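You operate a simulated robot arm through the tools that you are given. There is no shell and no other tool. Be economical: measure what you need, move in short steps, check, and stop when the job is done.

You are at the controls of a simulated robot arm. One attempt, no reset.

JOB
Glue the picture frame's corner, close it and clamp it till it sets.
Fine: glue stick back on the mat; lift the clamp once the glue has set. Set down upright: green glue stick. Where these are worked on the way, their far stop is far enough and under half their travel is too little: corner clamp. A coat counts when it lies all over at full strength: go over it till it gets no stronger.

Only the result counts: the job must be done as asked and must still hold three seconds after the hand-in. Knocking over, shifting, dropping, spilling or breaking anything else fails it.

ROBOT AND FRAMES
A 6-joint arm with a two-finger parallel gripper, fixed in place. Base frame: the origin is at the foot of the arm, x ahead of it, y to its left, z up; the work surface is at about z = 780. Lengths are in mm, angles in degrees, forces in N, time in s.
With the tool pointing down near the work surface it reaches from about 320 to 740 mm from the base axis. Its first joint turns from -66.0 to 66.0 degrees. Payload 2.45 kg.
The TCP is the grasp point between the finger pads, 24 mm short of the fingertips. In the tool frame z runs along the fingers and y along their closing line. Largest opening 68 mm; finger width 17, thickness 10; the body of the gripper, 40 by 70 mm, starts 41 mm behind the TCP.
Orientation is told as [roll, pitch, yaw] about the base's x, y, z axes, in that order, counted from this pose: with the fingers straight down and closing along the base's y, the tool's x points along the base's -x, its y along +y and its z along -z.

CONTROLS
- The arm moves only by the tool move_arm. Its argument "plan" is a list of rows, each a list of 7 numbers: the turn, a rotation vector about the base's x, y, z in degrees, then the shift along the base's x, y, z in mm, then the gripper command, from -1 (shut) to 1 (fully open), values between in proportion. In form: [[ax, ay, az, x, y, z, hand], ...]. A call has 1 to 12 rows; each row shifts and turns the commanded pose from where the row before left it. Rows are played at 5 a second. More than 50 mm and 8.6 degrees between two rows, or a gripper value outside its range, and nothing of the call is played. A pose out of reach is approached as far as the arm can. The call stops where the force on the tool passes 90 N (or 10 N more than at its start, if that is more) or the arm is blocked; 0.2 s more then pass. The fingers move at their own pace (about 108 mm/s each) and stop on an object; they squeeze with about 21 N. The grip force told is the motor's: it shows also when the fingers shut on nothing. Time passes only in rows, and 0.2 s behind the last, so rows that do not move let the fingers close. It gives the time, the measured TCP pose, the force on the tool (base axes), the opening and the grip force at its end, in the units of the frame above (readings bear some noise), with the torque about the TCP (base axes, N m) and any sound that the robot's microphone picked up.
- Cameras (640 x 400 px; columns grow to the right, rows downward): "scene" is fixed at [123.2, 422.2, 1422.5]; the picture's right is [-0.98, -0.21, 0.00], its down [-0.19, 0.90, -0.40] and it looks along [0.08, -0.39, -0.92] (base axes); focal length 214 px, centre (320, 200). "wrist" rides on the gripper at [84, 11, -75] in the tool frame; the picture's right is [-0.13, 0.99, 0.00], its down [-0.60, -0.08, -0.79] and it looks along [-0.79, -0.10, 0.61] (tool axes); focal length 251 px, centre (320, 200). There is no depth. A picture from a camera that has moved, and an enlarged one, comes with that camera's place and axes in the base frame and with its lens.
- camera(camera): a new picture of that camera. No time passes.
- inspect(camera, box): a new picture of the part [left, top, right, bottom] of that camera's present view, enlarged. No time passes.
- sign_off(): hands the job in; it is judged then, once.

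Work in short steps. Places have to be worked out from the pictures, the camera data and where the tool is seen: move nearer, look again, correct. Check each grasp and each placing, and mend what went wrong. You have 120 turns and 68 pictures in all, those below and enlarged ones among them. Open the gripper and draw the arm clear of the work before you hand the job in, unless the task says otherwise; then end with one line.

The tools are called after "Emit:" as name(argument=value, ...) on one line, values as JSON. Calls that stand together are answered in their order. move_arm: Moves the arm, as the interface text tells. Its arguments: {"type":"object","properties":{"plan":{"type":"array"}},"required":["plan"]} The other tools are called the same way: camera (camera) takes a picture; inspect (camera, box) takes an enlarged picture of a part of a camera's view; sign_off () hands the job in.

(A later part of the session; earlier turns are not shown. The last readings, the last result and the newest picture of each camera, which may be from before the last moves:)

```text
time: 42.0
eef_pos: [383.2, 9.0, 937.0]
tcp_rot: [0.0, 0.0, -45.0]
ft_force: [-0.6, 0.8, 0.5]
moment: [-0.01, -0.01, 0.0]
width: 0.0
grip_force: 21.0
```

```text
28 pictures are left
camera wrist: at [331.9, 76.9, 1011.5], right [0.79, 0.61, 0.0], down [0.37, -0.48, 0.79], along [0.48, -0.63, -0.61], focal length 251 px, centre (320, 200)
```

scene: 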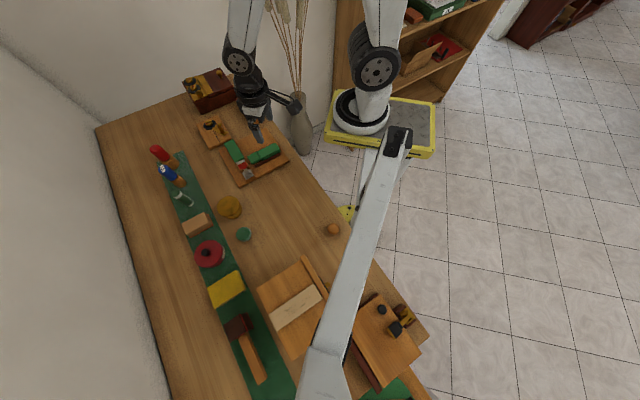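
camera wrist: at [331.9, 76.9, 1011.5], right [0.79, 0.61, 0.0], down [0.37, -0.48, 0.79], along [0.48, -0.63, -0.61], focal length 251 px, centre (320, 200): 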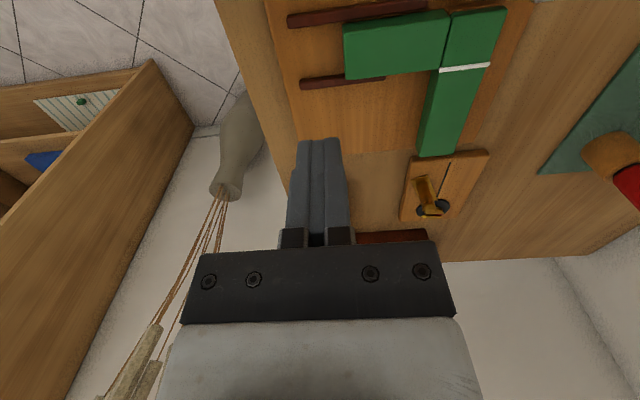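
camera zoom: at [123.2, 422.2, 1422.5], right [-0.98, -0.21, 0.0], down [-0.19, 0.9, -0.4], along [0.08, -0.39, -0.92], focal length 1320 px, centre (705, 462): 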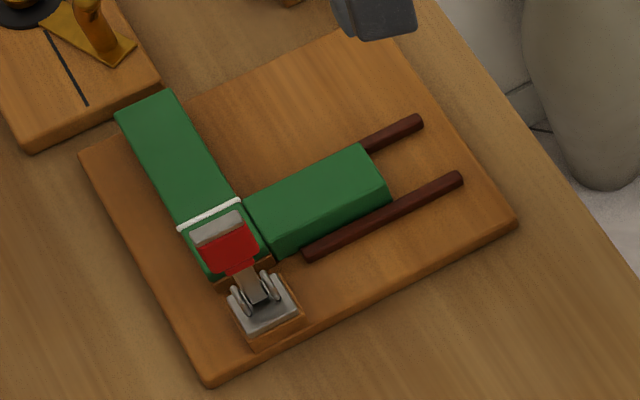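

The joint is closed and flush. The lever is upright at about (431,117), its tip near z 875, hinged along the rail direction. I'll position the closed fingers behind it on the far side from the joint.

Emit:
move_arm(plan=[[0, 0, 0, 8.8, 43.1, 0, -1], [0, 0, 0, 8.8, 43.1, 0, -1], [0, 0, 0, 8.8, 43.1, 0, -1], [0, 0, 0, 0, 0, -30, -1], [0, 0, 0, 0, 0, 0, -1]])

Emit:
camera(camera="wrist")

Emit:
inspect(camera="scene", box=[215, 125, 300, 190])

```text
time: 43.2
eef_pos: [409.1, 135.9, 907.2]
tcp_rot: [0.1, 0.0, -45.0]
ft_force: [-0.4, -0.8, 0.2]
moment: [-0.04, 0.0, -0.02]
width: 0.0
grip_force: 21.3
```

```text
27 pictures are left
camera wrist: at [358.2, 205.2, 980.9], right [0.79, 0.61, 0.0], down [0.37, -0.48, 0.79], along [0.48, -0.63, -0.61], focal length 251 px, centre (320, 200)
```

wrist: 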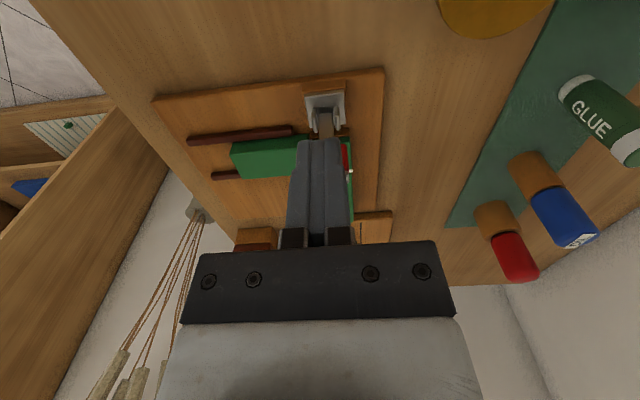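

```text
6.15 times, centred on (258, 158) of scene
camera zoom: at [123.2, 422.3, 1422.5], right [-0.98, -0.21, 0.0], down [-0.19, 0.9, -0.4], along [0.08, -0.39, -0.92], focal length 1320 px, centre (705, 462)
```

zoom: 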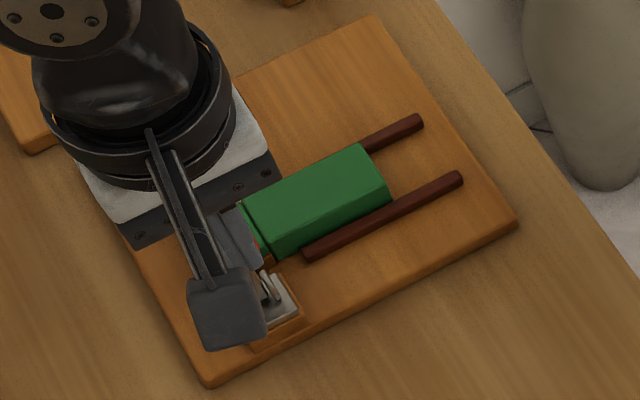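

Aligned with the lever along u, and about 8 mm behind it. I'll descend to tip z about 850 with slight extra clearance.

Emit:
move_arm(plan=[[0, 0, 0, -2, 4, 0, -1], [0, 0, 0, 0, 0, -17, -1], [0, 0, 0, 0, 0, -17, -1], [0, 0, 0, 0, 0, 0, -1]])

Emit:
move_arm(plan=[[0, 0, 0, 5, -5, 0, -1], [0, 0, 0, 5, -5, 0, -1], [0, 0, 0, 5, -5, 0, -1], [0, 0, 0, 5, -5, 0, -1], [0, 0, 0, 0, 0, 0, -1]])

Emit:
camera(camera="wrist")

```text
time: 44.2
eef_pos: [406.6, 141.6, 873.0]
tcp_rot: [0.1, 0.0, -44.9]
ft_force: [0.3, -0.1, -0.5]
moment: [0.02, -0.03, -0.02]
width: 0.0
grip_force: 21.2
```

```text
time: 45.4
eef_pos: [427.2, 121.6, 872.2]
tcp_rot: [0.0, 0.0, -45.0]
ft_force: [0.2, 0.1, -0.6]
moment: [-0.04, 0.0, -0.02]
width: 0.0
grip_force: 20.7
```

```text
25 pictures are left
camera wrist: at [376.2, 189.7, 946.6], right [0.79, 0.61, 0.0], down [0.37, -0.48, 0.79], along [0.48, -0.63, -0.61], focal length 251 px, centre (320, 200)
```

wrist: 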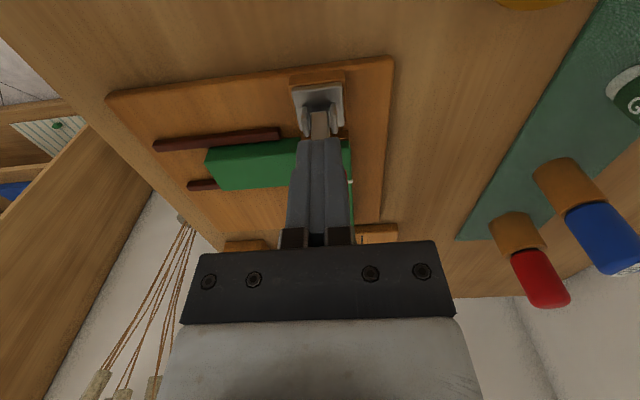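

No resistance yet (free-swinging or just at contact). I'll continue with a slightly descending push.

Emit:
move_arm(plan=[[0, 0, 0, 4, -4, 0, -1], [0, 0, 0, 4, -4, -1, -1], [0, 0, 0, 4, -4, -2, -1], [0, 0, 0, 0, 0, 0, -1]])

Emit:
inspect(camera="scene", box=[215, 125, 300, 190])

Emit:
camera(camera="wrist")

```text
time: 46.4
eef_pos: [438.0, 110.0, 869.8]
tcp_rot: [-0.2, 0.0, -45.0]
ft_force: [-1.3, 1.4, 0.6]
moment: [0.01, -0.02, -0.01]
width: 0.0
grip_force: 21.0
```

```text
6.15 times, centred on (258, 158) of scene
camera zoom: at [123.1, 422.3, 1422.5], right [-0.98, -0.21, 0.0], down [-0.19, 0.9, -0.4], along [0.08, -0.39, -0.92], focal length 1320 px, centre (705, 462)
```

zoom: 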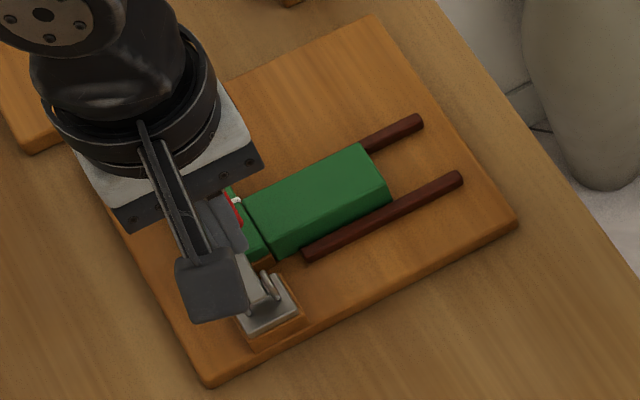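

```text
23 pictures are left
camera wrist: at [387.8, 177.9, 943.9], right [0.79, 0.61, 0.0], down [0.37, -0.48, 0.79], along [0.48, -0.63, -0.61], focal length 251 px, centre (320, 200)
```

wrist: 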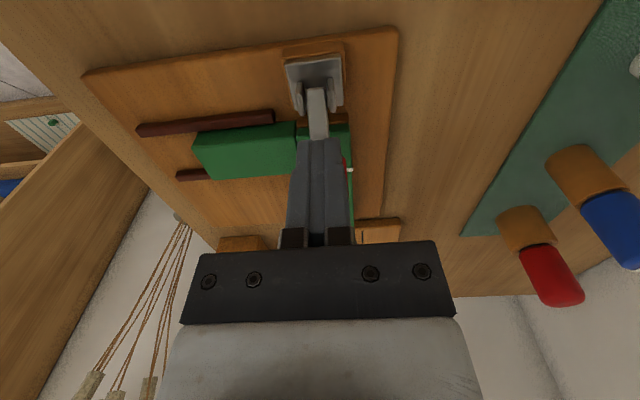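

The lever is following (about 40°). I'll continue along its arc, forward and down.

Emit:
move_arm(plan=[[0, 0, 0, 4.2, -4.2, -5, -1], [0, 0, 0, 3.5, -3.5, -5, -1], [0, 0, 0, 2.1, -2.1, -6, -1], [0, 0, 0, 0, 0, 0, -1]])

Emit:
inspect(camera="wrist", box=[220, 20, 420, 190])

```text
time: 47.4
eef_pos: [445.9, 101.6, 856.9]
tcp_rot: [0.1, -0.1, -45.0]
ft_force: [-29.5, 20.3, 76.1]
moment: [-0.03, 0.28, -0.29]
width: 0.0
grip_force: 20.9
```

```text
2.35 times, centred on (320, 105) of wrist
camera zoom: at [396.0, 169.5, 930.3], right [0.79, 0.61, 0.0], down [0.37, -0.48, 0.79], along [0.48, -0.63, -0.61], focal length 592 px, centre (320, 424)
```

zoom: 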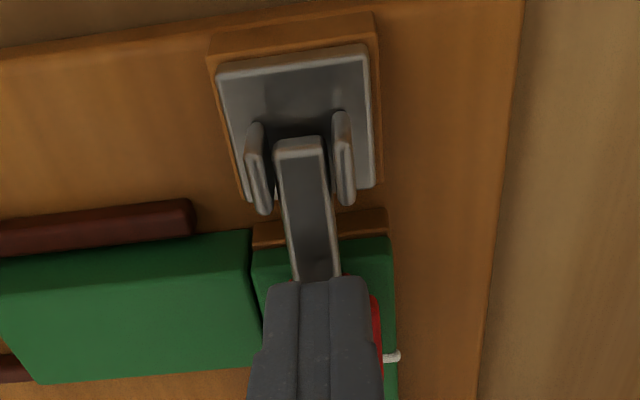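

Now 76 N upward, so it may be at its far stop. I'll lift off and check the lever angle.

Emit:
move_arm(plan=[[0, 0, 0, 0, 0, 15, -1], [0, 0, 0, -4, 4, 40, -1], [0, 0, 0, -30, 30, 25, -1], [0, 0, 0, -30, 30, 0, -1], [0, 0, 0, 0, 0, 0, -1]])

Emit:
inspect(camera="wrist", box=[220, 20, 420, 190])

Emit:
inspect(camera="scene", box=[215, 125, 300, 190])

```text
time: 48.6
eef_pos: [382.9, 163.9, 934.4]
tcp_rot: [0.0, 0.0, -45.0]
ft_force: [-0.5, 0.2, -0.8]
moment: [-0.01, 0.03, -0.01]
width: 0.1
grip_force: 20.7
```

```text
2.35 times, centred on (320, 105) of wrist
camera zoom: at [332.4, 232.1, 1008.0], right [0.79, 0.61, 0.0], down [0.37, -0.48, 0.79], along [0.48, -0.63, -0.61], focal length 592 px, centre (320, 424)
```

zoom: 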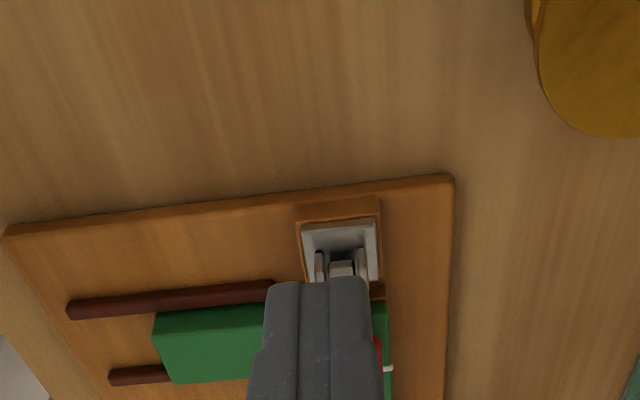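

```text
6.15 times, centred on (258, 158) of scene
camera zoom: at [123.1, 422.3, 1422.5], right [-0.98, -0.21, 0.0], down [-0.19, 0.9, -0.4], along [0.08, -0.39, -0.92], focal length 1320 px, centre (705, 462)
```

zoom: 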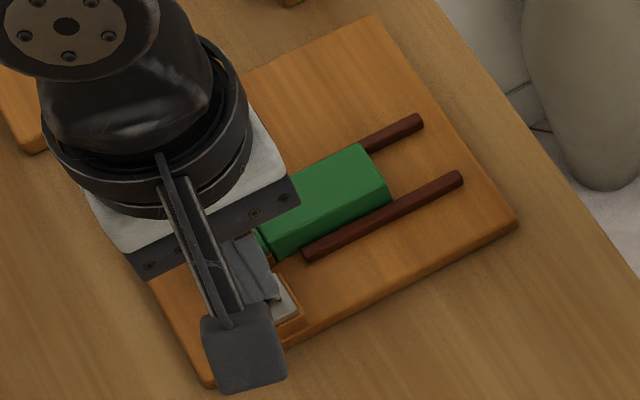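

Emit:
move_arm(plan=[[0, 0, 0, 30, 30, 0, -1], [0, 0, 0, 30, 30, 0, -1], [0, 0, 0, 0, 0, 0, -1]])

Emit:
inspect(camera="wrist", box=[100, 20, 320, 190])

Emit:
inspect(camera="scene", box=[215, 125, 300, 190])

```text
time: 49.4
eef_pos: [443.6, 223.9, 933.8]
tcp_rot: [-0.1, 0.0, -45.1]
ft_force: [-0.3, -1.3, -1.0]
moment: [0.01, 0.0, -0.01]
width: 0.0
grip_force: 21.3
```

```text
2.35 times, centred on (210, 105) of wrist
camera zoom: at [392.7, 292.3, 1008.0], right [0.79, 0.61, 0.0], down [0.37, -0.48, 0.79], along [0.48, -0.63, -0.61], focal length 592 px, centre (579, 424)
```

zoom: 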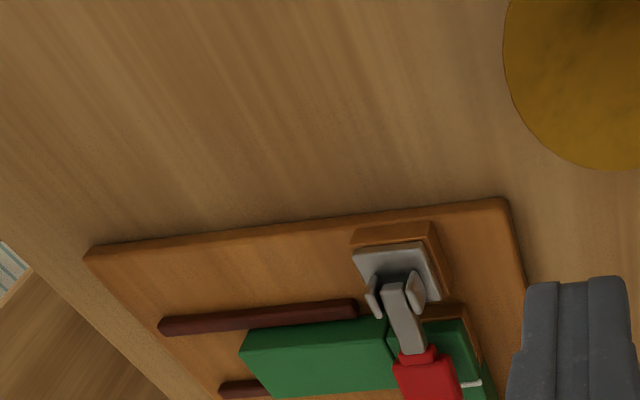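

```text
6.15 times, centred on (258, 158) of scene
camera zoom: at [123.2, 422.3, 1422.5], right [-0.98, -0.21, 0.0], down [-0.19, 0.9, -0.4], along [0.08, -0.39, -0.92], focal length 1320 px, centre (705, 462)
```

zoom: 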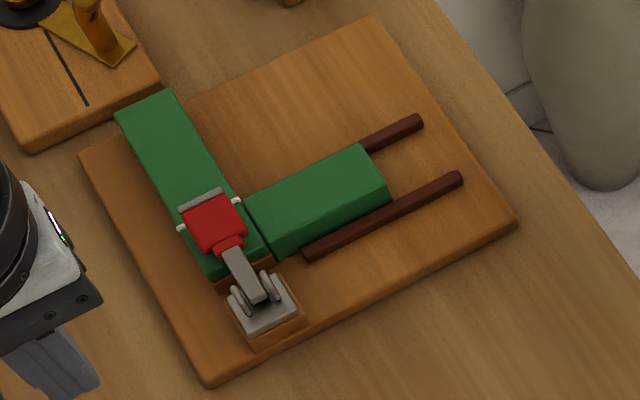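

The lever now lies over the joint and stays down. I'll press straight down on the handle once to confirm it is at the far stop.

Emit:
move_arm(plan=[[0, 0, 0, 5, -45, 0, -1], [0, 0, 0, 5, -45, 0, -1], [0, 0, 0, 5, -45, 0, -1], [0, 0, 0, 0, 0, -35, -1], [0, 0, 0, 0, 0, -28, -1], [0, 0, 0, 0, 0, -4, -1], [0, 0, 0, 0, 0, -4, -1], [0, 0, 0, 0, 0, -3, -1], [0, 0, 0, 0, 0, -3, -1], [0, 0, 0, 0, 0, -3, -1]])

```text
time: 51.6
eef_pos: [458.8, 87.7, 859.9]
tcp_rot: [0.0, 0.0, -45.0]
ft_force: [-16.0, 0.5, 42.0]
moment: [-0.24, 0.15, -0.22]
width: 0.0
grip_force: 21.0
stopped in row 10: the force on the tool passed its limit at 98 N (the readings are from after the stop); the commanded pose is now the measured one
```

The stop is solid (98 N at tip z 836), so the clamp is fully down. I'll draw clear and wait for the glue to set.

Emit:
move_arm(plan=[[0, 0, 0, 0, 0, 30, -1], [0, 0, 0, 0, 0, 40, -1], [0, 0, 0, -5, 40, 0, -1], [0, 0, 0, -5, 40, 0, -1], [0, 0, 0, -5, 40, 0, -1], [0, 0, 0, 0, 0, 0, -1], [0, 0, 0, 0, 0, 0, -1]])

Emit:
inspect(camera="scene", box=[225, 140, 275, 180])

Emit:
move_arm(plan=[[0, 0, 0, 0, 0, 0, -1], [0, 0, 0, 0, 0, 0, -1], [0, 0, 0, 0, 0, 0, -1], [0, 0, 0, 0, 0, 0, -1], [0, 0, 0, 0, 0, 0, -1], [0, 0, 0, 0, 0, 0, -1], [0, 0, 0, 0, 0, 0, -1], [0, 0, 0, 0, 0, 0, -1], [0, 0, 0, 0, 0, 0, -1], [0, 0, 0, 0, 0, 0, -1], [0, 0, 0, 0, 0, 0, -1], [0, 0, 0, 0, 0, 0, -1]])

Emit:
move_arm(plan=[[0, 0, 0, 0, 0, 0, -1], [0, 0, 0, 0, 0, 0, -1], [0, 0, 0, 0, 0, 0, -1], [0, 0, 0, 0, 0, 0, -1], [0, 0, 0, 0, 0, 0, -1], [0, 0, 0, 0, 0, 0, -1], [0, 0, 0, 0, 0, 0, -1], [0, 0, 0, 0, 0, 0, -1], [0, 0, 0, 0, 0, 0, -1], [0, 0, 0, 0, 0, 0, -1], [0, 0, 0, 0, 0, 0, -1], [0, 0, 0, 0, 0, 0, -1]])

Emit:
move_arm(plan=[[0, 0, 0, 0, 0, 0, -1], [0, 0, 0, 0, 0, 0, -1], [0, 0, 0, 0, 0, 0, -1], [0, 0, 0, 0, 0, 0, -1], [0, 0, 0, 0, 0, 0, -1], [0, 0, 0, 0, 0, 0, -1], [0, 0, 0, 0, 0, 0, -1], [0, 0, 0, 0, 0, 0, -1], [0, 0, 0, 0, 0, 0, -1], [0, 0, 0, 0, 0, 0, -1], [0, 0, 0, 0, 0, 0, -1], [0, 0, 0, 0, 0, 0, -1]])

Emit:
move_arm(plan=[[0, 0, 0, 0, 0, 0, -1], [0, 0, 0, 0, 0, 0, -1], [0, 0, 0, 0, 0, 0, -1], [0, 0, 0, 0, 0, 0, -1], [0, 0, 0, 0, 0, 0, -1], [0, 0, 0, 0, 0, 0, -1], [0, 0, 0, 0, 0, 0, -1], [0, 0, 0, 0, 0, 0, -1], [0, 0, 0, 0, 0, 0, -1], [0, 0, 0, 0, 0, 0, -1], [0, 0, 0, 0, 0, 0, -1], [0, 0, 0, 0, 0, 0, -1]])

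Emit:
inspect(camera="scene", box=[225, 140, 275, 180])

```text
time: 53.2
eef_pos: [443.8, 208.8, 927.3]
tcp_rot: [0.0, -0.1, -45.0]
ft_force: [-0.8, -1.1, 0.1]
moment: [0.02, 0.02, 0.0]
width: 0.0
grip_force: 20.9
```

```text
10.00 times, centred on (250, 160) of scene
camera zoom: at [123.2, 422.3, 1422.5], right [-0.98, -0.21, 0.0], down [-0.19, 0.9, -0.4], along [0.08, -0.39, -0.92], focal length 2145 px, centre (1020, 600)
```

zoom: 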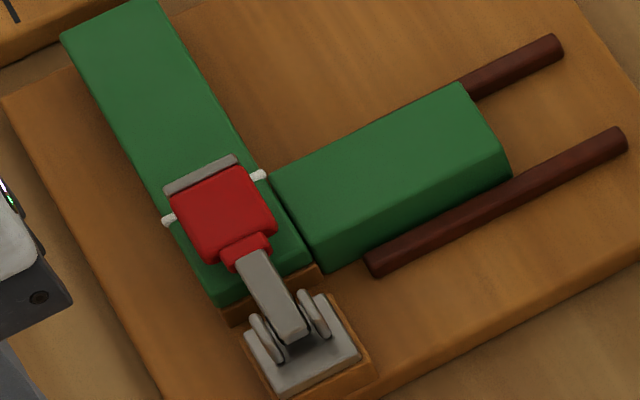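

```text
time: 55.8
eef_pos: [446.0, 208.7, 927.6]
tcp_rot: [0.0, -0.1, -45.0]
ft_force: [-0.3, -0.1, 0.0]
moment: [0.05, 0.0, 0.01]
width: 0.0
grip_force: 20.8
```

```text
time: 58.4
eef_pos: [444.9, 209.2, 928.6]
tcp_rot: [0.0, -0.1, -45.0]
ft_force: [-0.2, -0.6, -0.4]
moment: [0.01, 0.0, -0.02]
width: 0.0
grip_force: 20.8
```

```text
time: 61.0
eef_pos: [444.4, 209.2, 927.9]
tcp_rot: [0.1, -0.1, -44.9]
ft_force: [0.1, 0.5, -0.2]
moment: [0.01, 0.01, 0.03]
width: 0.0
grip_force: 21.2
```

```text
time: 63.6
eef_pos: [445.0, 209.8, 927.3]
tcp_rot: [0.1, -0.1, -45.0]
ft_force: [-0.4, 0.3, -0.4]
moment: [-0.02, 0.0, 0.05]
width: 0.0
grip_force: 21.2
```

```text
10.00 times, centred on (250, 160) of scene
camera zoom: at [123.2, 422.2, 1422.5], right [-0.98, -0.21, 0.0], down [-0.19, 0.9, -0.4], along [0.08, -0.39, -0.92], focal length 2145 px, centre (1020, 600)
```

zoom: 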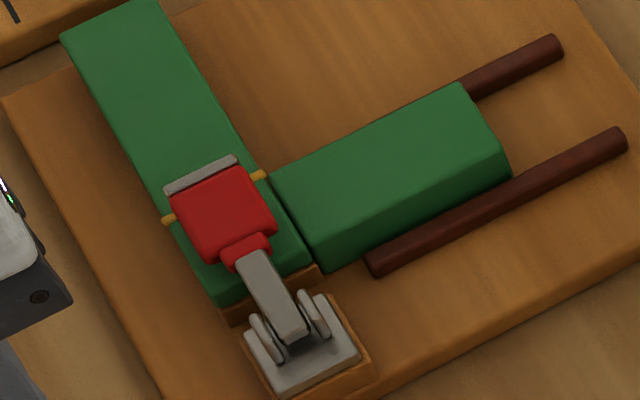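

The bead has turned from white to amber, which indicates setting. I'll wait longer and see whether it changes further.

Emit:
move_arm(plan=[[0, 0, 0, 0, 0, 0, -1], [0, 0, 0, 0, 0, 0, -1], [0, 0, 0, 0, 0, 0, -1], [0, 0, 0, 0, 0, 0, -1], [0, 0, 0, 0, 0, 0, -1], [0, 0, 0, 0, 0, 0, -1], [0, 0, 0, 0, 0, 0, -1], [0, 0, 0, 0, 0, 0, -1], [0, 0, 0, 0, 0, 0, -1], [0, 0, 0, 0, 0, 0, -1], [0, 0, 0, 0, 0, 0, -1], [0, 0, 0, 0, 0, 0, -1]])

Emit:
move_arm(plan=[[0, 0, 0, 0, 0, 0, -1], [0, 0, 0, 0, 0, 0, -1], [0, 0, 0, 0, 0, 0, -1], [0, 0, 0, 0, 0, 0, -1], [0, 0, 0, 0, 0, 0, -1], [0, 0, 0, 0, 0, 0, -1], [0, 0, 0, 0, 0, 0, -1], [0, 0, 0, 0, 0, 0, -1], [0, 0, 0, 0, 0, 0, -1], [0, 0, 0, 0, 0, 0, -1], [0, 0, 0, 0, 0, 0, -1], [0, 0, 0, 0, 0, 0, -1]])

Emit:
move_arm(plan=[[0, 0, 0, 0, 0, 0, -1], [0, 0, 0, 0, 0, 0, -1], [0, 0, 0, 0, 0, 0, -1], [0, 0, 0, 0, 0, 0, -1], [0, 0, 0, 0, 0, 0, -1], [0, 0, 0, 0, 0, 0, -1], [0, 0, 0, 0, 0, 0, -1], [0, 0, 0, 0, 0, 0, -1], [0, 0, 0, 0, 0, 0, -1], [0, 0, 0, 0, 0, 0, -1], [0, 0, 0, 0, 0, 0, -1], [0, 0, 0, 0, 0, 0, -1]])

Emit:
move_arm(plan=[[0, 0, 0, 0, 0, 0, -1], [0, 0, 0, 0, 0, 0, -1], [0, 0, 0, 0, 0, 0, -1], [0, 0, 0, 0, 0, 0, -1], [0, 0, 0, 0, 0, 0, -1], [0, 0, 0, 0, 0, 0, -1], [0, 0, 0, 0, 0, 0, -1], [0, 0, 0, 0, 0, 0, -1], [0, 0, 0, 0, 0, 0, -1], [0, 0, 0, 0, 0, 0, -1], [0, 0, 0, 0, 0, 0, -1], [0, 0, 0, 0, 0, 0, -1]])

Emit:
inspect(camera="scene", box=[225, 140, 275, 180])

```text
time: 66.2
eef_pos: [444.8, 208.7, 927.0]
tcp_rot: [0.1, -0.1, -45.1]
ft_force: [0.5, 0.0, -0.7]
moment: [0.0, 0.0, -0.02]
width: 0.0
grip_force: 20.9
```

```text
time: 68.8
eef_pos: [444.7, 209.2, 927.7]
tcp_rot: [0.1, -0.1, -45.1]
ft_force: [0.4, 0.5, 0.3]
moment: [-0.01, 0.01, 0.01]
width: 0.0
grip_force: 21.0
```

```text
time: 71.4
eef_pos: [444.5, 209.0, 927.8]
tcp_rot: [0.1, -0.2, -45.0]
ft_force: [-0.2, 0.0, -0.2]
moment: [-0.01, 0.0, -0.01]
width: 0.0
grip_force: 21.5
```

```text
time: 74.0
eef_pos: [444.5, 208.8, 926.7]
tcp_rot: [0.1, -0.1, -44.9]
ft_force: [0.1, 0.3, 0.0]
moment: [0.04, -0.02, 0.0]
width: 0.0
grip_force: 21.2
```

```text
10.00 times, centred on (250, 160) of scene
camera zoom: at [123.2, 422.2, 1422.5], right [-0.98, -0.21, 0.0], down [-0.19, 0.9, -0.4], along [0.08, -0.39, -0.92], focal length 2145 px, centre (1020, 600)
```

zoom: 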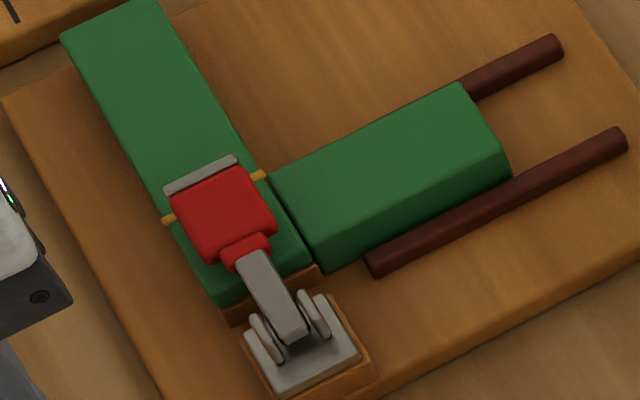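

The amber is stable, so the glue has set. I'll grip the handle across its width and swing the clamp back up: first I go above it with open fingers and descend to tip z about 826.

Emit:
move_arm(plan=[[0, 0, 0, 4, -39, 0, 1], [0, 0, 0, 4, -39, 0, 1], [0, 0, 0, 4, -40, 0, 1], [0, 0, 0, 0, 0, -35, 1], [0, 0, 0, 0, 0, -30, 1], [0, 0, 0, 0, 0, -12, 1], [0, 0, 0, 0, 0, 0, 1]])

Emit:
inspect(camera="wrist", box=[200, 20, 440, 230])

```text
time: 75.6
eef_pos: [457.0, 89.7, 849.7]
tcp_rot: [0.1, -0.1, -45.0]
ft_force: [-0.1, 0.3, -0.1]
moment: [0.0, -0.01, -0.01]
width: 68.2
grip_force: 0.1
```

```text
1.90 times, centred on (320, 125) of wrist
camera zoom: at [406.0, 158.4, 923.7], right [0.79, 0.61, 0.0], down [0.37, -0.48, 0.79], along [0.48, -0.63, -0.61], focal length 479 px, centre (320, 343)
```

zoom: 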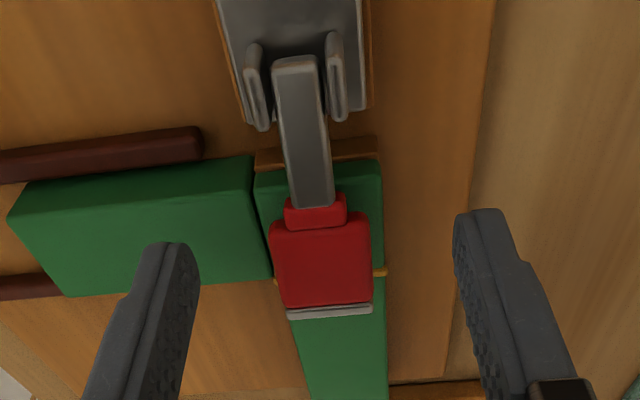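

Fingers straddle the handle symmetrically. I'm closing.

Emit:
move_arm(plan=[[0, 0, 0, 0, 0, 0, -1], [0, 0, 0, 0, 0, 0, -1], [0, 0, 0, 0, 0, 0, -1]])

```text
time: 76.4
eef_pos: [455.9, 89.4, 850.5]
tcp_rot: [0.1, 0.0, -45.1]
ft_force: [1.0, -1.6, -1.8]
moment: [-0.41, 0.08, 0.04]
width: 18.2
grip_force: 36.8
```

Gripped at 18.2 mm. I'm swinging up along the arc, and checking forces after the first part.

Emit:
move_arm(plan=[[0, 0, 0, -1.5, 1.5, 5, -1], [0, 0, 0, -1.7, 1.7, 4.8, -1], [0, 0, 0, -2.3, 2.3, 4.3, -1], [0, 0, 0, -2.3, 2.3, 4.2, -1], [0, 0, 0, 0, 0, 0, -1]])

Emit:
inspect(camera="wrist", box=[200, 20, 440, 230])

```text
time: 77.6
eef_pos: [448.8, 98.7, 869.0]
tcp_rot: [0.1, -0.1, -44.9]
ft_force: [0.1, 0.5, -0.5]
moment: [0.01, 0.01, 0.03]
width: 0.1
grip_force: 23.3
```

```text
1.90 times, centred on (320, 125) of wrist
camera zoom: at [398.3, 166.8, 943.0], right [0.79, 0.61, 0.0], down [0.37, -0.48, 0.79], along [0.48, -0.63, -0.61], focal length 479 px, centre (320, 343)
```

zoom: 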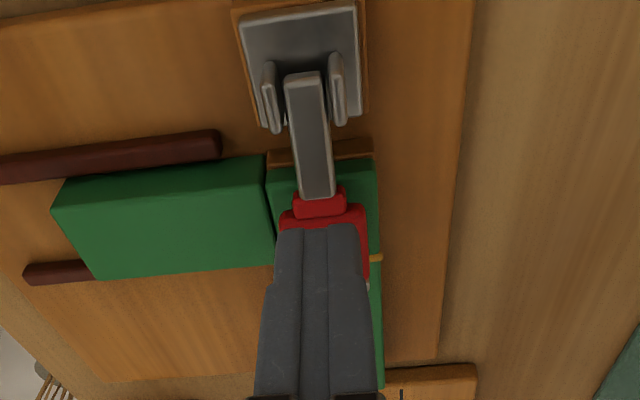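

The fingers slipped off the top of the handle. I'll reopen, go 5 mm deeper and regrip.

Emit:
move_arm(plan=[[0, 0, 0, 0, 0, 20, -1], [0, 0, 0, 7, -8, 0, 1], [0, 0, 0, 0, 0, 0, 1], [0, 0, 0, 0, 0, -20, 1], [0, 0, 0, 0, 0, -20, 1], [0, 0, 0, 0, 0, -3, 1], [0, 0, 0, 0, 0, 0, 1]])

Emit:
inspect(camera="wrist", box=[200, 20, 440, 230])

```text
time: 79.2
eef_pos: [456.7, 90.6, 846.4]
tcp_rot: [0.1, -0.1, -45.0]
ft_force: [0.1, -0.4, 0.1]
moment: [-0.02, 0.0, 0.01]
width: 68.2
grip_force: 0.1
```

```text
1.90 times, centred on (320, 125) of wrist
camera zoom: at [405.7, 158.8, 920.0], right [0.79, 0.61, 0.0], down [0.37, -0.48, 0.79], along [0.49, -0.63, -0.61], focal length 479 px, centre (320, 343)
```

zoom: 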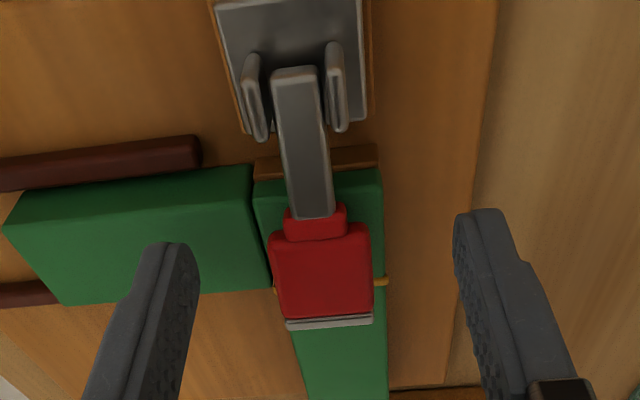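

Emit:
move_arm(plan=[[0, 0, 0, 0.7, -0.7, -2, 1], [0, 0, 0, 0, 0, 0, 1]])

Emit:
move_arm(plan=[[0, 0, 0, 0, 0, 0, -1], [0, 0, 0, 0, 0, 0, -1], [0, 0, 0, 0, 0, 0, -1]])

```text
time: 79.8
eef_pos: [457.6, 89.9, 844.1]
tcp_rot: [0.1, 0.0, -45.0]
ft_force: [1.3, 0.3, 0.7]
moment: [0.03, -0.01, -0.02]
width: 68.1
grip_force: 0.1
```

```text
time: 80.6
eef_pos: [456.4, 90.4, 844.2]
tcp_rot: [0.1, 0.0, -45.0]
ft_force: [0.6, -0.9, -1.6]
moment: [-0.12, -0.17, -0.35]
width: 18.1
grip_force: 36.7
```

Emit:
move_arm(plan=[[0, 0, 0, -0.7, 0.7, 3, -1], [0, 0, 0, 0, 0, 0, -1]])

Emit:
move_arm(plan=[[0, 0, 0, -0.8, 0.8, 3, -1], [0, 0, 0, 0, 0, 0, -1]])

Emit:
inspect(camera="wrist", box=[200, 20, 440, 230])

```text
time: 81.2
eef_pos: [456.1, 90.8, 847.4]
tcp_rot: [0.1, -0.1, -45.1]
ft_force: [6.4, -7.6, -16.4]
moment: [-0.51, -0.56, -0.39]
width: 18.3
grip_force: 36.1
```

```text
time: 81.8
eef_pos: [454.2, 92.2, 850.5]
tcp_rot: [0.1, 0.0, -45.0]
ft_force: [3.2, -5.0, -5.6]
moment: [-0.31, -0.05, 0.3]
width: 18.5
grip_force: 36.8
```

```text
1.90 times, centred on (320, 125) of wrist
camera zoom: at [404.7, 159.6, 924.4], right [0.79, 0.61, 0.0], down [0.37, -0.48, 0.79], along [0.48, -0.63, -0.61], focal length 479 px, centre (320, 343)
```

zoom: 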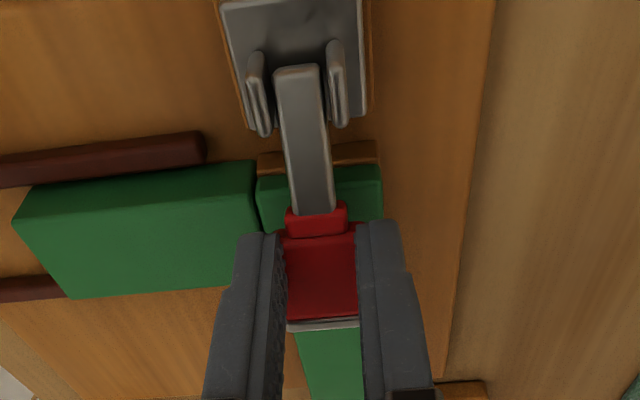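

The lever pulled with about 16 N then eased. I'll continue a little to see whether it follows or slips.

Emit:
move_arm(plan=[[0, 0, 0, -1.5, 1.5, 4, -1], [0, 0, 0, 0, 0, 0, -1]])

Emit:
inspect(camera="wrist", box=[200, 20, 440, 230])

```text
time: 82.4
eef_pos: [454.4, 93.4, 854.5]
tcp_rot: [0.1, -0.1, -45.0]
ft_force: [6.6, -11.2, -11.8]
moment: [-0.66, -0.39, 0.22]
width: 18.2
grip_force: 36.5
```

```text
1.90 times, centred on (320, 125) of wrist
camera zoom: at [403.5, 160.6, 927.9], right [0.79, 0.61, 0.0], down [0.37, -0.48, 0.79], along [0.49, -0.63, -0.61], focal length 479 px, centre (320, 343)
```

zoom: 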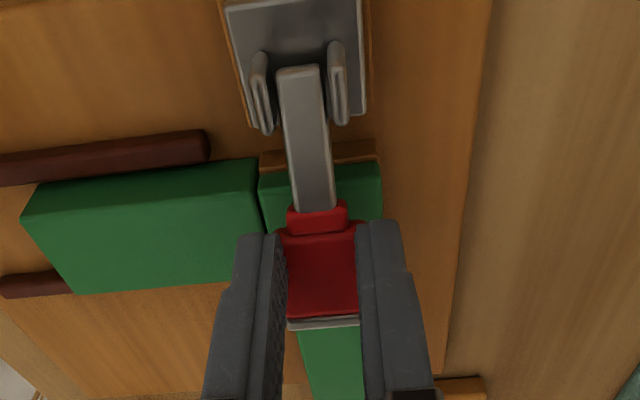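

The side force shows I pulled too far toward the hinge. I'll continue almost straight up.

Emit:
move_arm(plan=[[0, 0, 0, 1.5, -1.5, 2, -1], [0, 0, 0, 0, 0, 3, -1], [0, 0, 0, 0, 0, 0, -1]])

Emit:
inspect(camera="wrist", box=[200, 20, 440, 230])

```text
time: 83.2
eef_pos: [455.0, 93.7, 859.4]
tcp_rot: [0.0, -0.1, -44.8]
ft_force: [-9.0, 25.6, -7.1]
moment: [0.72, 0.3, 0.12]
width: 17.4
grip_force: 35.3
```

```text
1.90 times, centred on (320, 125) of wrist
camera zoom: at [403.8, 160.5, 933.2], right [0.79, 0.61, 0.0], down [0.37, -0.48, 0.79], along [0.48, -0.63, -0.61], focal length 479 px, centre (320, 343)
```

zoom: 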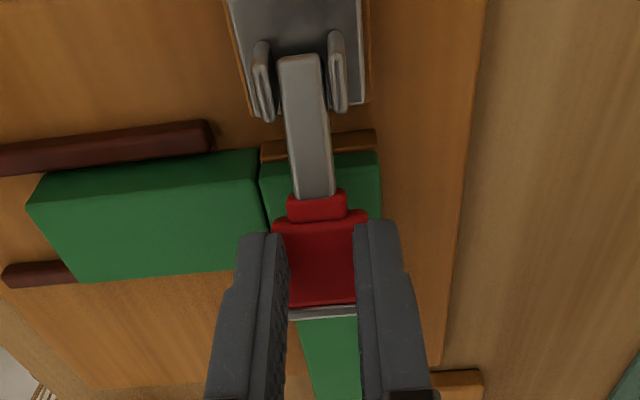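

Emit:
move_arm(plan=[[0, 0, 0, 0, 0, 0, 0.3], [0, 0, 0, 0, 0, 0, 1], [0, 0, 0, 0, 0, 30, 1], [0, 0, 0, -5, 40, 30, 1], [0, 0, 0, -5, 40, 0, 1], [0, 0, 0, -5, 40, 0, 1], [0, 0, 0, 0, 0, 0, 1]])

Emit:
inspect(camera="scene", box=[225, 140, 275, 180])

```text
refused: row 4 steps farther than a row can; nothing moved
```

```text
10.00 times, centred on (250, 160) of scene
camera zoom: at [123.0, 422.9, 1422.3], right [-0.98, -0.21, 0.0], down [-0.19, 0.9, -0.4], along [0.08, -0.39, -0.92], focal length 2145 px, centre (1020, 600)
```

zoom: 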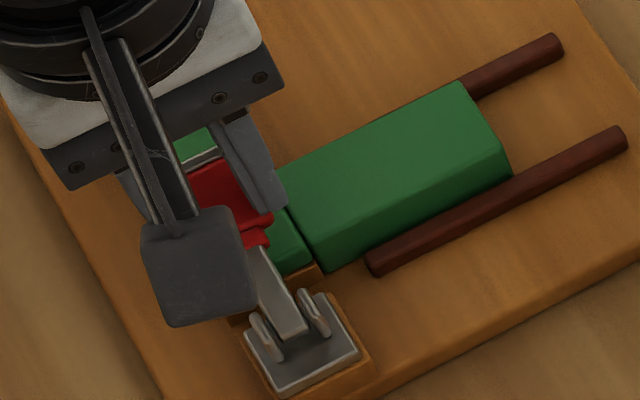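

Emit:
move_arm(plan=[[0, 0, 0, 0, 0, 0, 0.3], [0, 0, 0, 0, 0, 0, 1], [0, 0, 0, 0, 0, 30, 1], [0, 0, 0, 0, 0, 30, 1], [0, 0, 0, -5, 40, 0, 1], [0, 0, 0, -5, 40, 0, 1], [0, 0, 0, -5, 40, 0, 1], [0, 0, 0, 0, 0, 0, 1]])

Emit:
inspect(camera="scene", box=[225, 140, 275, 180])

```text
time: 85.0
eef_pos: [440.1, 209.6, 917.1]
tcp_rot: [0.0, -0.3, -44.9]
ft_force: [-0.7, 0.9, 0.2]
moment: [-0.02, 0.01, -0.03]
width: 68.2
grip_force: 0.1
```

```text
10.00 times, centred on (250, 160) of scene
camera zoom: at [123.1, 422.3, 1422.5], right [-0.98, -0.21, 0.0], down [-0.19, 0.9, -0.4], along [0.08, -0.39, -0.92], focal length 2145 px, centre (1020, 600)
```

zoom: 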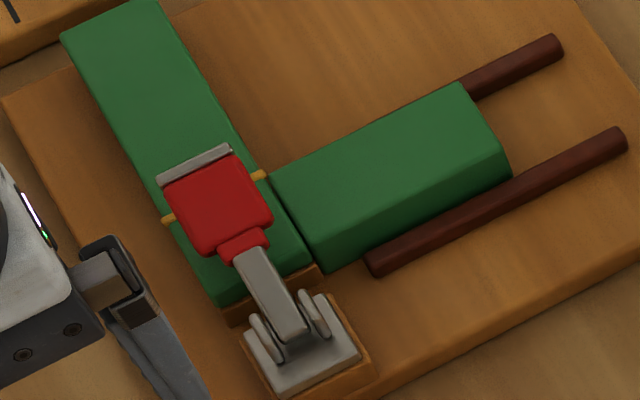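

The lever did rise somewhat. I'll regrip deeper and follow the arc more carefully.

Emit:
move_arm(plan=[[0, 0, 0, 5.4, -39.5, 0, 1], [0, 0, 0, 5.4, -39.5, 0, 1], [0, 0, 0, 5.4, -39.5, 0, 1], [0, 0, 0, 0, 0, -30, 1], [0, 0, 0, 0, 0, -30, 1], [0, 0, 0, 0, 0, -13, 1], [0, 0, 0, 0, 0, 0, 1], [0, 0, 0, 0, 0, 0, -1], [0, 0, 0, 0, 0, 0, -1], [0, 0, 0, 0, 0, 0, -1]])

Emit:
move_arm(plan=[[0, 0, 0, -1, 1, 3, -1], [0, 0, 0, -1, 1, 3, -1], [0, 0, 0, 0, 0, 0, -1]])

```text
time: 87.2
eef_pos: [455.2, 92.4, 845.8]
tcp_rot: [-0.1, 0.0, -45.0]
ft_force: [-6.1, -14.3, -0.4]
moment: [-0.11, -0.09, -0.29]
width: 18.0
grip_force: 36.7
```

```text
time: 88.0
eef_pos: [453.1, 93.8, 851.3]
tcp_rot: [-0.1, 0.1, -45.0]
ft_force: [-5.6, -19.6, -18.9]
moment: [-0.68, -0.52, -0.34]
width: 18.2
grip_force: 36.0
```

Emit:
move_arm(plan=[[0, 0, 0, -2, 0, 2, -1], [0, 0, 0, -1.2, 1, 2.5, -1], [0, 0, 0, 0, 0, 0, -1]])

Emit:
move_arm(plan=[[0, 0, 0, -1.5, 1.5, 2.5, -1], [0, 0, 0, -1.7, 1.7, 2.5, -1], [0, 0, 0, 0, 0, 0, -1]])

Emit:
inspect(camera="wrist", box=[200, 20, 440, 230])

```text
time: 88.8
eef_pos: [451.3, 95.5, 857.4]
tcp_rot: [0.0, 0.0, -45.0]
ft_force: [-5.0, -16.7, -14.9]
moment: [-0.54, -0.41, -0.31]
width: 18.3
grip_force: 35.8
```

```text
time: 89.6
eef_pos: [449.4, 98.2, 863.0]
tcp_rot: [0.2, -0.1, -45.0]
ft_force: [2.6, -29.7, -9.7]
moment: [-1.18, -0.43, 0.11]
width: 17.9
grip_force: 36.4
```

```text
1.90 times, centred on (320, 125) of wrist
camera zoom: at [397.7, 166.7, 935.8], right [0.79, 0.61, 0.0], down [0.37, -0.48, 0.79], along [0.49, -0.63, -0.61], focal length 479 px, centre (320, 343)
```

zoom: 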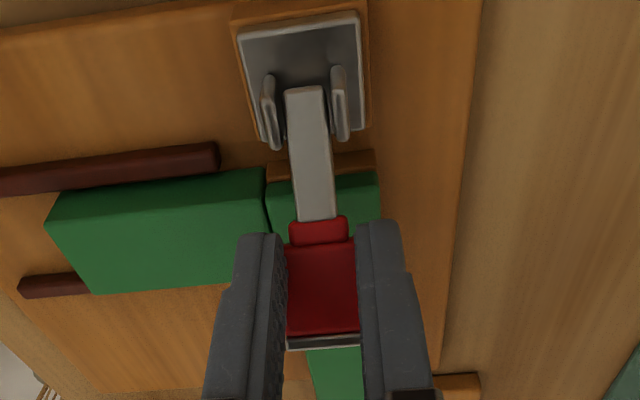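

The lever follows now. I'll correct for the side loads and continue upward.

Emit:
move_arm(plan=[[0, 0, 0, -0.5, -2, 3, -1], [0, 0, 0, -0.5, 0.5, 3, -1], [0, 0, 0, 0, 0, 0, -1]])

Emit:
move_arm(plan=[[0, 0, 0, -1.5, 1, 3, -1], [0, 0, 0, -2, 1.8, 3, -1], [0, 0, 0, 0, 0, 0, -1]])

Emit:
inspect(camera="wrist", box=[200, 20, 440, 230])

```text
time: 90.4
eef_pos: [446.4, 100.0, 869.2]
tcp_rot: [0.0, 0.0, -44.9]
ft_force: [-4.2, 22.0, -25.0]
moment: [0.49, 0.09, 0.08]
width: 18.2
grip_force: 36.3
```

```text
time: 91.2
eef_pos: [445.2, 100.7, 874.3]
tcp_rot: [0.3, -0.2, -45.0]
ft_force: [10.7, -1.7, -2.4]
moment: [-0.28, -0.49, 0.07]
width: 15.8
grip_force: 35.2
```

```text
1.90 times, centred on (320, 125) of wrist
camera zoom: at [395.1, 168.6, 948.4], right [0.79, 0.61, 0.01], down [0.36, -0.48, 0.8], along [0.49, -0.63, -0.61], focal length 479 px, centre (320, 343)
```

zoom: 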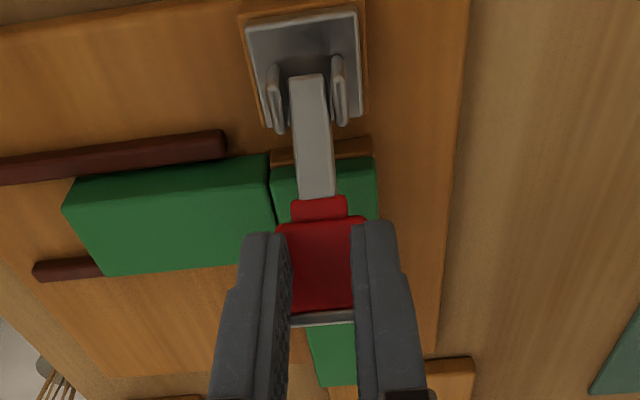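

Slipping near the handle's top edge again; I'll open, drop 14 mm and regrip.

Emit:
move_arm(plan=[[0, 0, 0, 0, 0, 0, 0.2], [0, 0, 0, 3, -3, 0, 0.2], [0, 0, 0, 0, 0, -8, 0.2], [0, 0, 0, 0, 0, -8, 0.2], [0, 0, 0, 0, 0, 0, -1], [0, 0, 0, 0, 0, 0, -1], [0, 0, 0, 0, 0, 0, -1]])

Emit:
inspect(camera="wrist", box=[200, 20, 440, 230])

```text
time: 92.8
eef_pos: [448.4, 98.2, 858.5]
tcp_rot: [0.3, -0.2, -44.9]
ft_force: [9.8, 16.3, -8.7]
moment: [-0.02, -0.11, 0.44]
width: 18.2
grip_force: 36.1
```

```text
1.90 times, centred on (320, 125) of wrist
camera zoom: at [397.2, 166.3, 931.7], right [0.79, 0.61, 0.01], down [0.37, -0.48, 0.79], along [0.49, -0.63, -0.61], focal length 479 px, centre (320, 343)
```

zoom: 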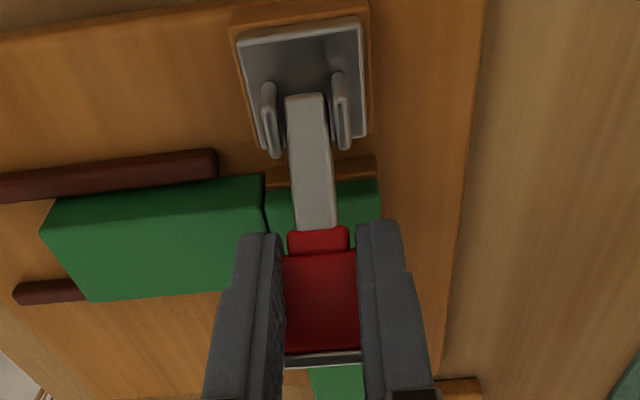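

Good deep grip. Continuing the arc, about 35° onward.

Emit:
move_arm(plan=[[0, 0, 0, -0.8, 2, 3, -1], [0, 0, 0, -1.6, 1.6, 3, -1], [0, 0, 0, -1.8, 1.8, 3, -1], [0, 0, 0, 0, 0, 0, -1]])

Emit:
move_arm(plan=[[0, 0, 0, -2, 2, 3, -1], [0, 0, 0, -2.3, 2.3, 3, -1], [0, 0, 0, 0, 0, 0, -1]])

Emit:
inspect(camera="wrist", box=[200, 20, 440, 230])

```text
time: 93.8
eef_pos: [443.7, 102.8, 866.8]
tcp_rot: [0.3, -0.3, -45.0]
ft_force: [18.5, 0.3, -18.6]
moment: [-0.65, -0.65, 0.31]
width: 18.3
grip_force: 35.9
```

```text
time: 94.6
eef_pos: [439.3, 107.1, 873.4]
tcp_rot: [0.2, -0.1, -44.9]
ft_force: [19.5, -4.1, -13.8]
moment: [-0.6, -0.85, 0.07]
width: 18.2
grip_force: 36.8
```

```text
1.90 times, centred on (320, 125) of wrist
camera zoom: at [388.7, 175.2, 946.9], right [0.79, 0.61, 0.01], down [0.37, -0.48, 0.79], along [0.49, -0.63, -0.61], focal length 479 px, centre (320, 343)
```

zoom: 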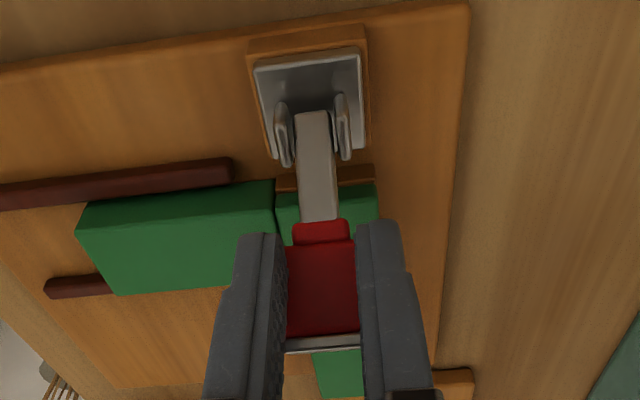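

Following well. Continuing the swing.

Emit:
move_arm(plan=[[0, 0, 0, -1.8, 2.8, 2.6, -1], [0, 0, 0, -2.2, 2.6, 2.4, -1], [0, 0, 0, -2.4, 2.4, 2.2, -1], [0, 0, 0, 0, 0, 0, -1]])

Emit:
move_arm(plan=[[0, 0, 0, -2.7, 2.7, 2, -1], [0, 0, 0, -3, 3, 1.6, -1], [0, 0, 0, -3, 3, 1.2, -1], [0, 0, 0, 0, 0, 0, -1]])

Emit:
inspect(camera="wrist", box=[200, 20, 440, 230])

```text
time: 95.6
eef_pos: [430.4, 115.3, 878.5]
tcp_rot: [0.0, 0.0, -44.9]
ft_force: [1.0, -0.3, 0.2]
moment: [-0.02, 0.01, 0.0]
width: 0.0
grip_force: 23.6
```

```text
time: 96.6
eef_pos: [423.3, 123.7, 885.1]
tcp_rot: [0.1, -0.1, -45.1]
ft_force: [0.8, 0.4, 0.2]
moment: [0.0, -0.01, 0.01]
width: 0.3
grip_force: 23.6
```

```text
1.90 times, centred on (320, 125) of wrist
camera zoom: at [372.3, 192.0, 958.4], right [0.79, 0.61, 0.0], down [0.37, -0.48, 0.79], along [0.48, -0.63, -0.61], focal length 479 px, centre (320, 343)
```

zoom: 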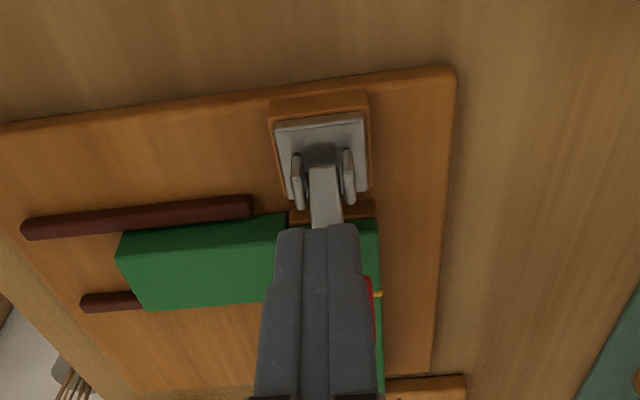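

It slipped off, but the lever is now about halfway up. I'll go round with closed fingers to the joint side and push it upright from there.

Emit:
move_arm(plan=[[0, 0, 0, 0, 0, 40, -1], [0, 0, 0, 27.7, -27.6, 0, -1], [0, 0, 0, 29.7, -29.6, 0, -1], [0, 0, 0, 0, 0, 0, -1]])

Emit:
inspect(camera="wrist", box=[220, 0, 440, 190])

Emit:
inspect(camera="scene", box=[225, 140, 275, 180])

```text
time: 97.6
eef_pos: [481.6, 67.0, 924.2]
tcp_rot: [0.1, -0.2, -45.0]
ft_force: [0.3, 0.2, -0.4]
moment: [-0.03, 0.03, -0.06]
width: 0.0
grip_force: 23.4
```

```text
2.11 times, centred on (330, 95) of wrist
camera zoom: at [429.8, 135.0, 998.3], right [0.79, 0.61, 0.0], down [0.37, -0.48, 0.79], along [0.48, -0.63, -0.61], focal length 529 px, centre (299, 421)
```

zoom: 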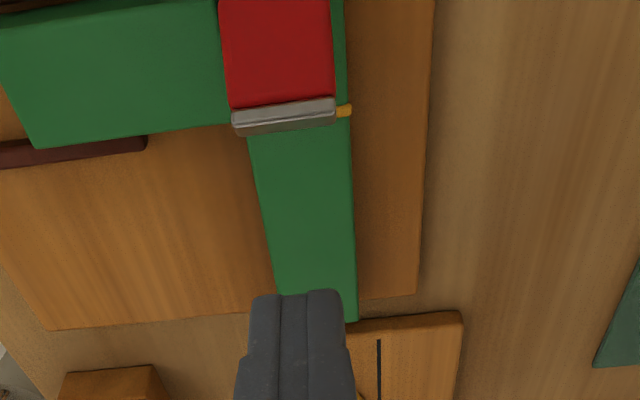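

```text
10.00 times, centred on (250, 160) of scene
camera zoom: at [123.2, 422.2, 1422.5], right [-0.98, -0.21, 0.0], down [-0.19, 0.9, -0.4], along [0.08, -0.39, -0.92], focal length 2145 px, centre (1020, 600)
```

zoom: 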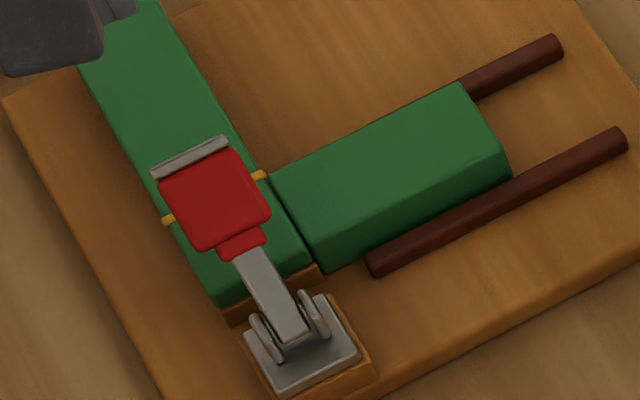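

Triangulation puts the lever tip at z≈845, about 27° up with a gap beneath it. I'll tilt the tool 40° so the closed fingertips can hook under the handle's end.

Emit:
move_arm(plan=[[0, 0, 0, 8, -8, 0, -1], [5.66, 5.66, 0, 4, -4, 0, -1], [5.66, 5.66, 0, 0, 0, 0, -1], [5.66, 5.66, 0, 0, 0, 0, -1], [5.66, 5.66, 0, 0, 0, 0, -1], [5.66, 5.66, 0, 0, 0, 0, -1], [0, 0, 0, 0, 0, -30, -1], [0, 0, 0, 0, 0, -25, -1], [0, 0, 0, 0, 0, -19, -1], [0, 0, 0, 0, 0, 0, -1]])

Emit:
camera(camera="wrist")

Emit:
inspect(camera="scene", box=[225, 140, 275, 180])

```text
time: 99.8
eef_pos: [492.5, 54.7, 850.9]
tcp_rot: [0.0, 40.1, -44.9]
ft_force: [-0.6, -0.5, -0.9]
moment: [0.04, -0.03, 0.01]
width: 0.0
grip_force: 23.5
```

```text
refused: no pictures are left
```

```text
refused: no pictures are left
```

No pictures remain, so I'll work by force from here. I'll lower 3 mm and slide the tip under the handle's end, watching the reading.

Emit:
move_arm(plan=[[0, 0, 0, 0, 0, -3, -1], [0, 0, 0, 4, -4, 0, -1], [0, 0, 0, 0, 0, 0, -1]])

```text
time: 100.6
eef_pos: [495.8, 50.9, 846.7]
tcp_rot: [0.2, 39.9, -44.9]
ft_force: [0.3, -0.4, 0.1]
moment: [-0.01, 0.0, 0.05]
width: 0.0
grip_force: 24.1
```

That row went the wrong way (away); no contact. Now sliding toward the hinge in small steps.

Emit:
move_arm(plan=[[0, 0, 0, -5, 5, 0, -1], [0, 0, 0, -5, 5, 0, -1], [0, 0, 0, 0, 0, 0, -1]])

Emit:
move_arm(plan=[[0, 0, 0, -3, 3, 0, -1], [0, 0, 0, 0, 0, 0, -1]])

Emit:
move_arm(plan=[[0, 0, 0, -3, 3, 0, -1], [0, 0, 0, 0, 0, 0, -1]])

Emit:
move_arm(plan=[[0, 0, 0, -3, 3, 0, -1], [0, 0, 0, 0, 0, 0, -1]])

```text
time: 101.4
eef_pos: [485.9, 60.6, 847.9]
tcp_rot: [0.1, 40.0, -45.0]
ft_force: [-0.1, -0.1, -0.5]
moment: [0.03, 0.0, 0.0]
width: 0.1
grip_force: 23.6
```

```text
time: 102.0
eef_pos: [483.9, 62.9, 847.2]
tcp_rot: [0.0, 39.9, -45.0]
ft_force: [0.0, 0.0, -0.3]
moment: [0.02, -0.02, 0.02]
width: 0.0
grip_force: 23.9
```

```text
time: 102.6
eef_pos: [481.2, 67.0, 847.1]
tcp_rot: [0.1, 40.0, -44.9]
ft_force: [-0.9, -0.1, 0.6]
moment: [-0.02, -0.01, 0.01]
width: 0.1
grip_force: 23.8
```

```text
time: 103.2
eef_pos: [477.7, 69.7, 847.0]
tcp_rot: [0.1, 39.8, -45.0]
ft_force: [0.2, -0.3, 1.2]
moment: [0.02, 0.02, 0.0]
width: 0.0
grip_force: 23.4
```

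No contact yet, so the tip should now be under the handle. I'll raise gently and watch for downward force.

Emit:
move_arm(plan=[[0, 0, 0, -1.5, 1.5, 3, -1], [0, 0, 0, -1, 1, 3, -1], [0, 0, 0, 0, 0, 0, -1]])

Emit:
move_arm(plan=[[0, 0, 0, -1, 1, 3, -1], [0, 0, 0, -1, 1, 3, -1], [0, 0, 0, 0, 0, 0, -1]])

```text
time: 104.0
eef_pos: [475.0, 72.7, 853.3]
tcp_rot: [0.2, 40.0, -45.0]
ft_force: [0.6, -0.8, -0.4]
moment: [-0.04, -0.02, -0.03]
width: 0.3
grip_force: 23.2
```

```text
time: 104.8
eef_pos: [473.6, 75.3, 858.9]
tcp_rot: [0.1, 39.8, -45.0]
ft_force: [0.7, -0.7, 0.1]
moment: [0.01, 0.0, 0.02]
width: 0.1
grip_force: 23.7
```

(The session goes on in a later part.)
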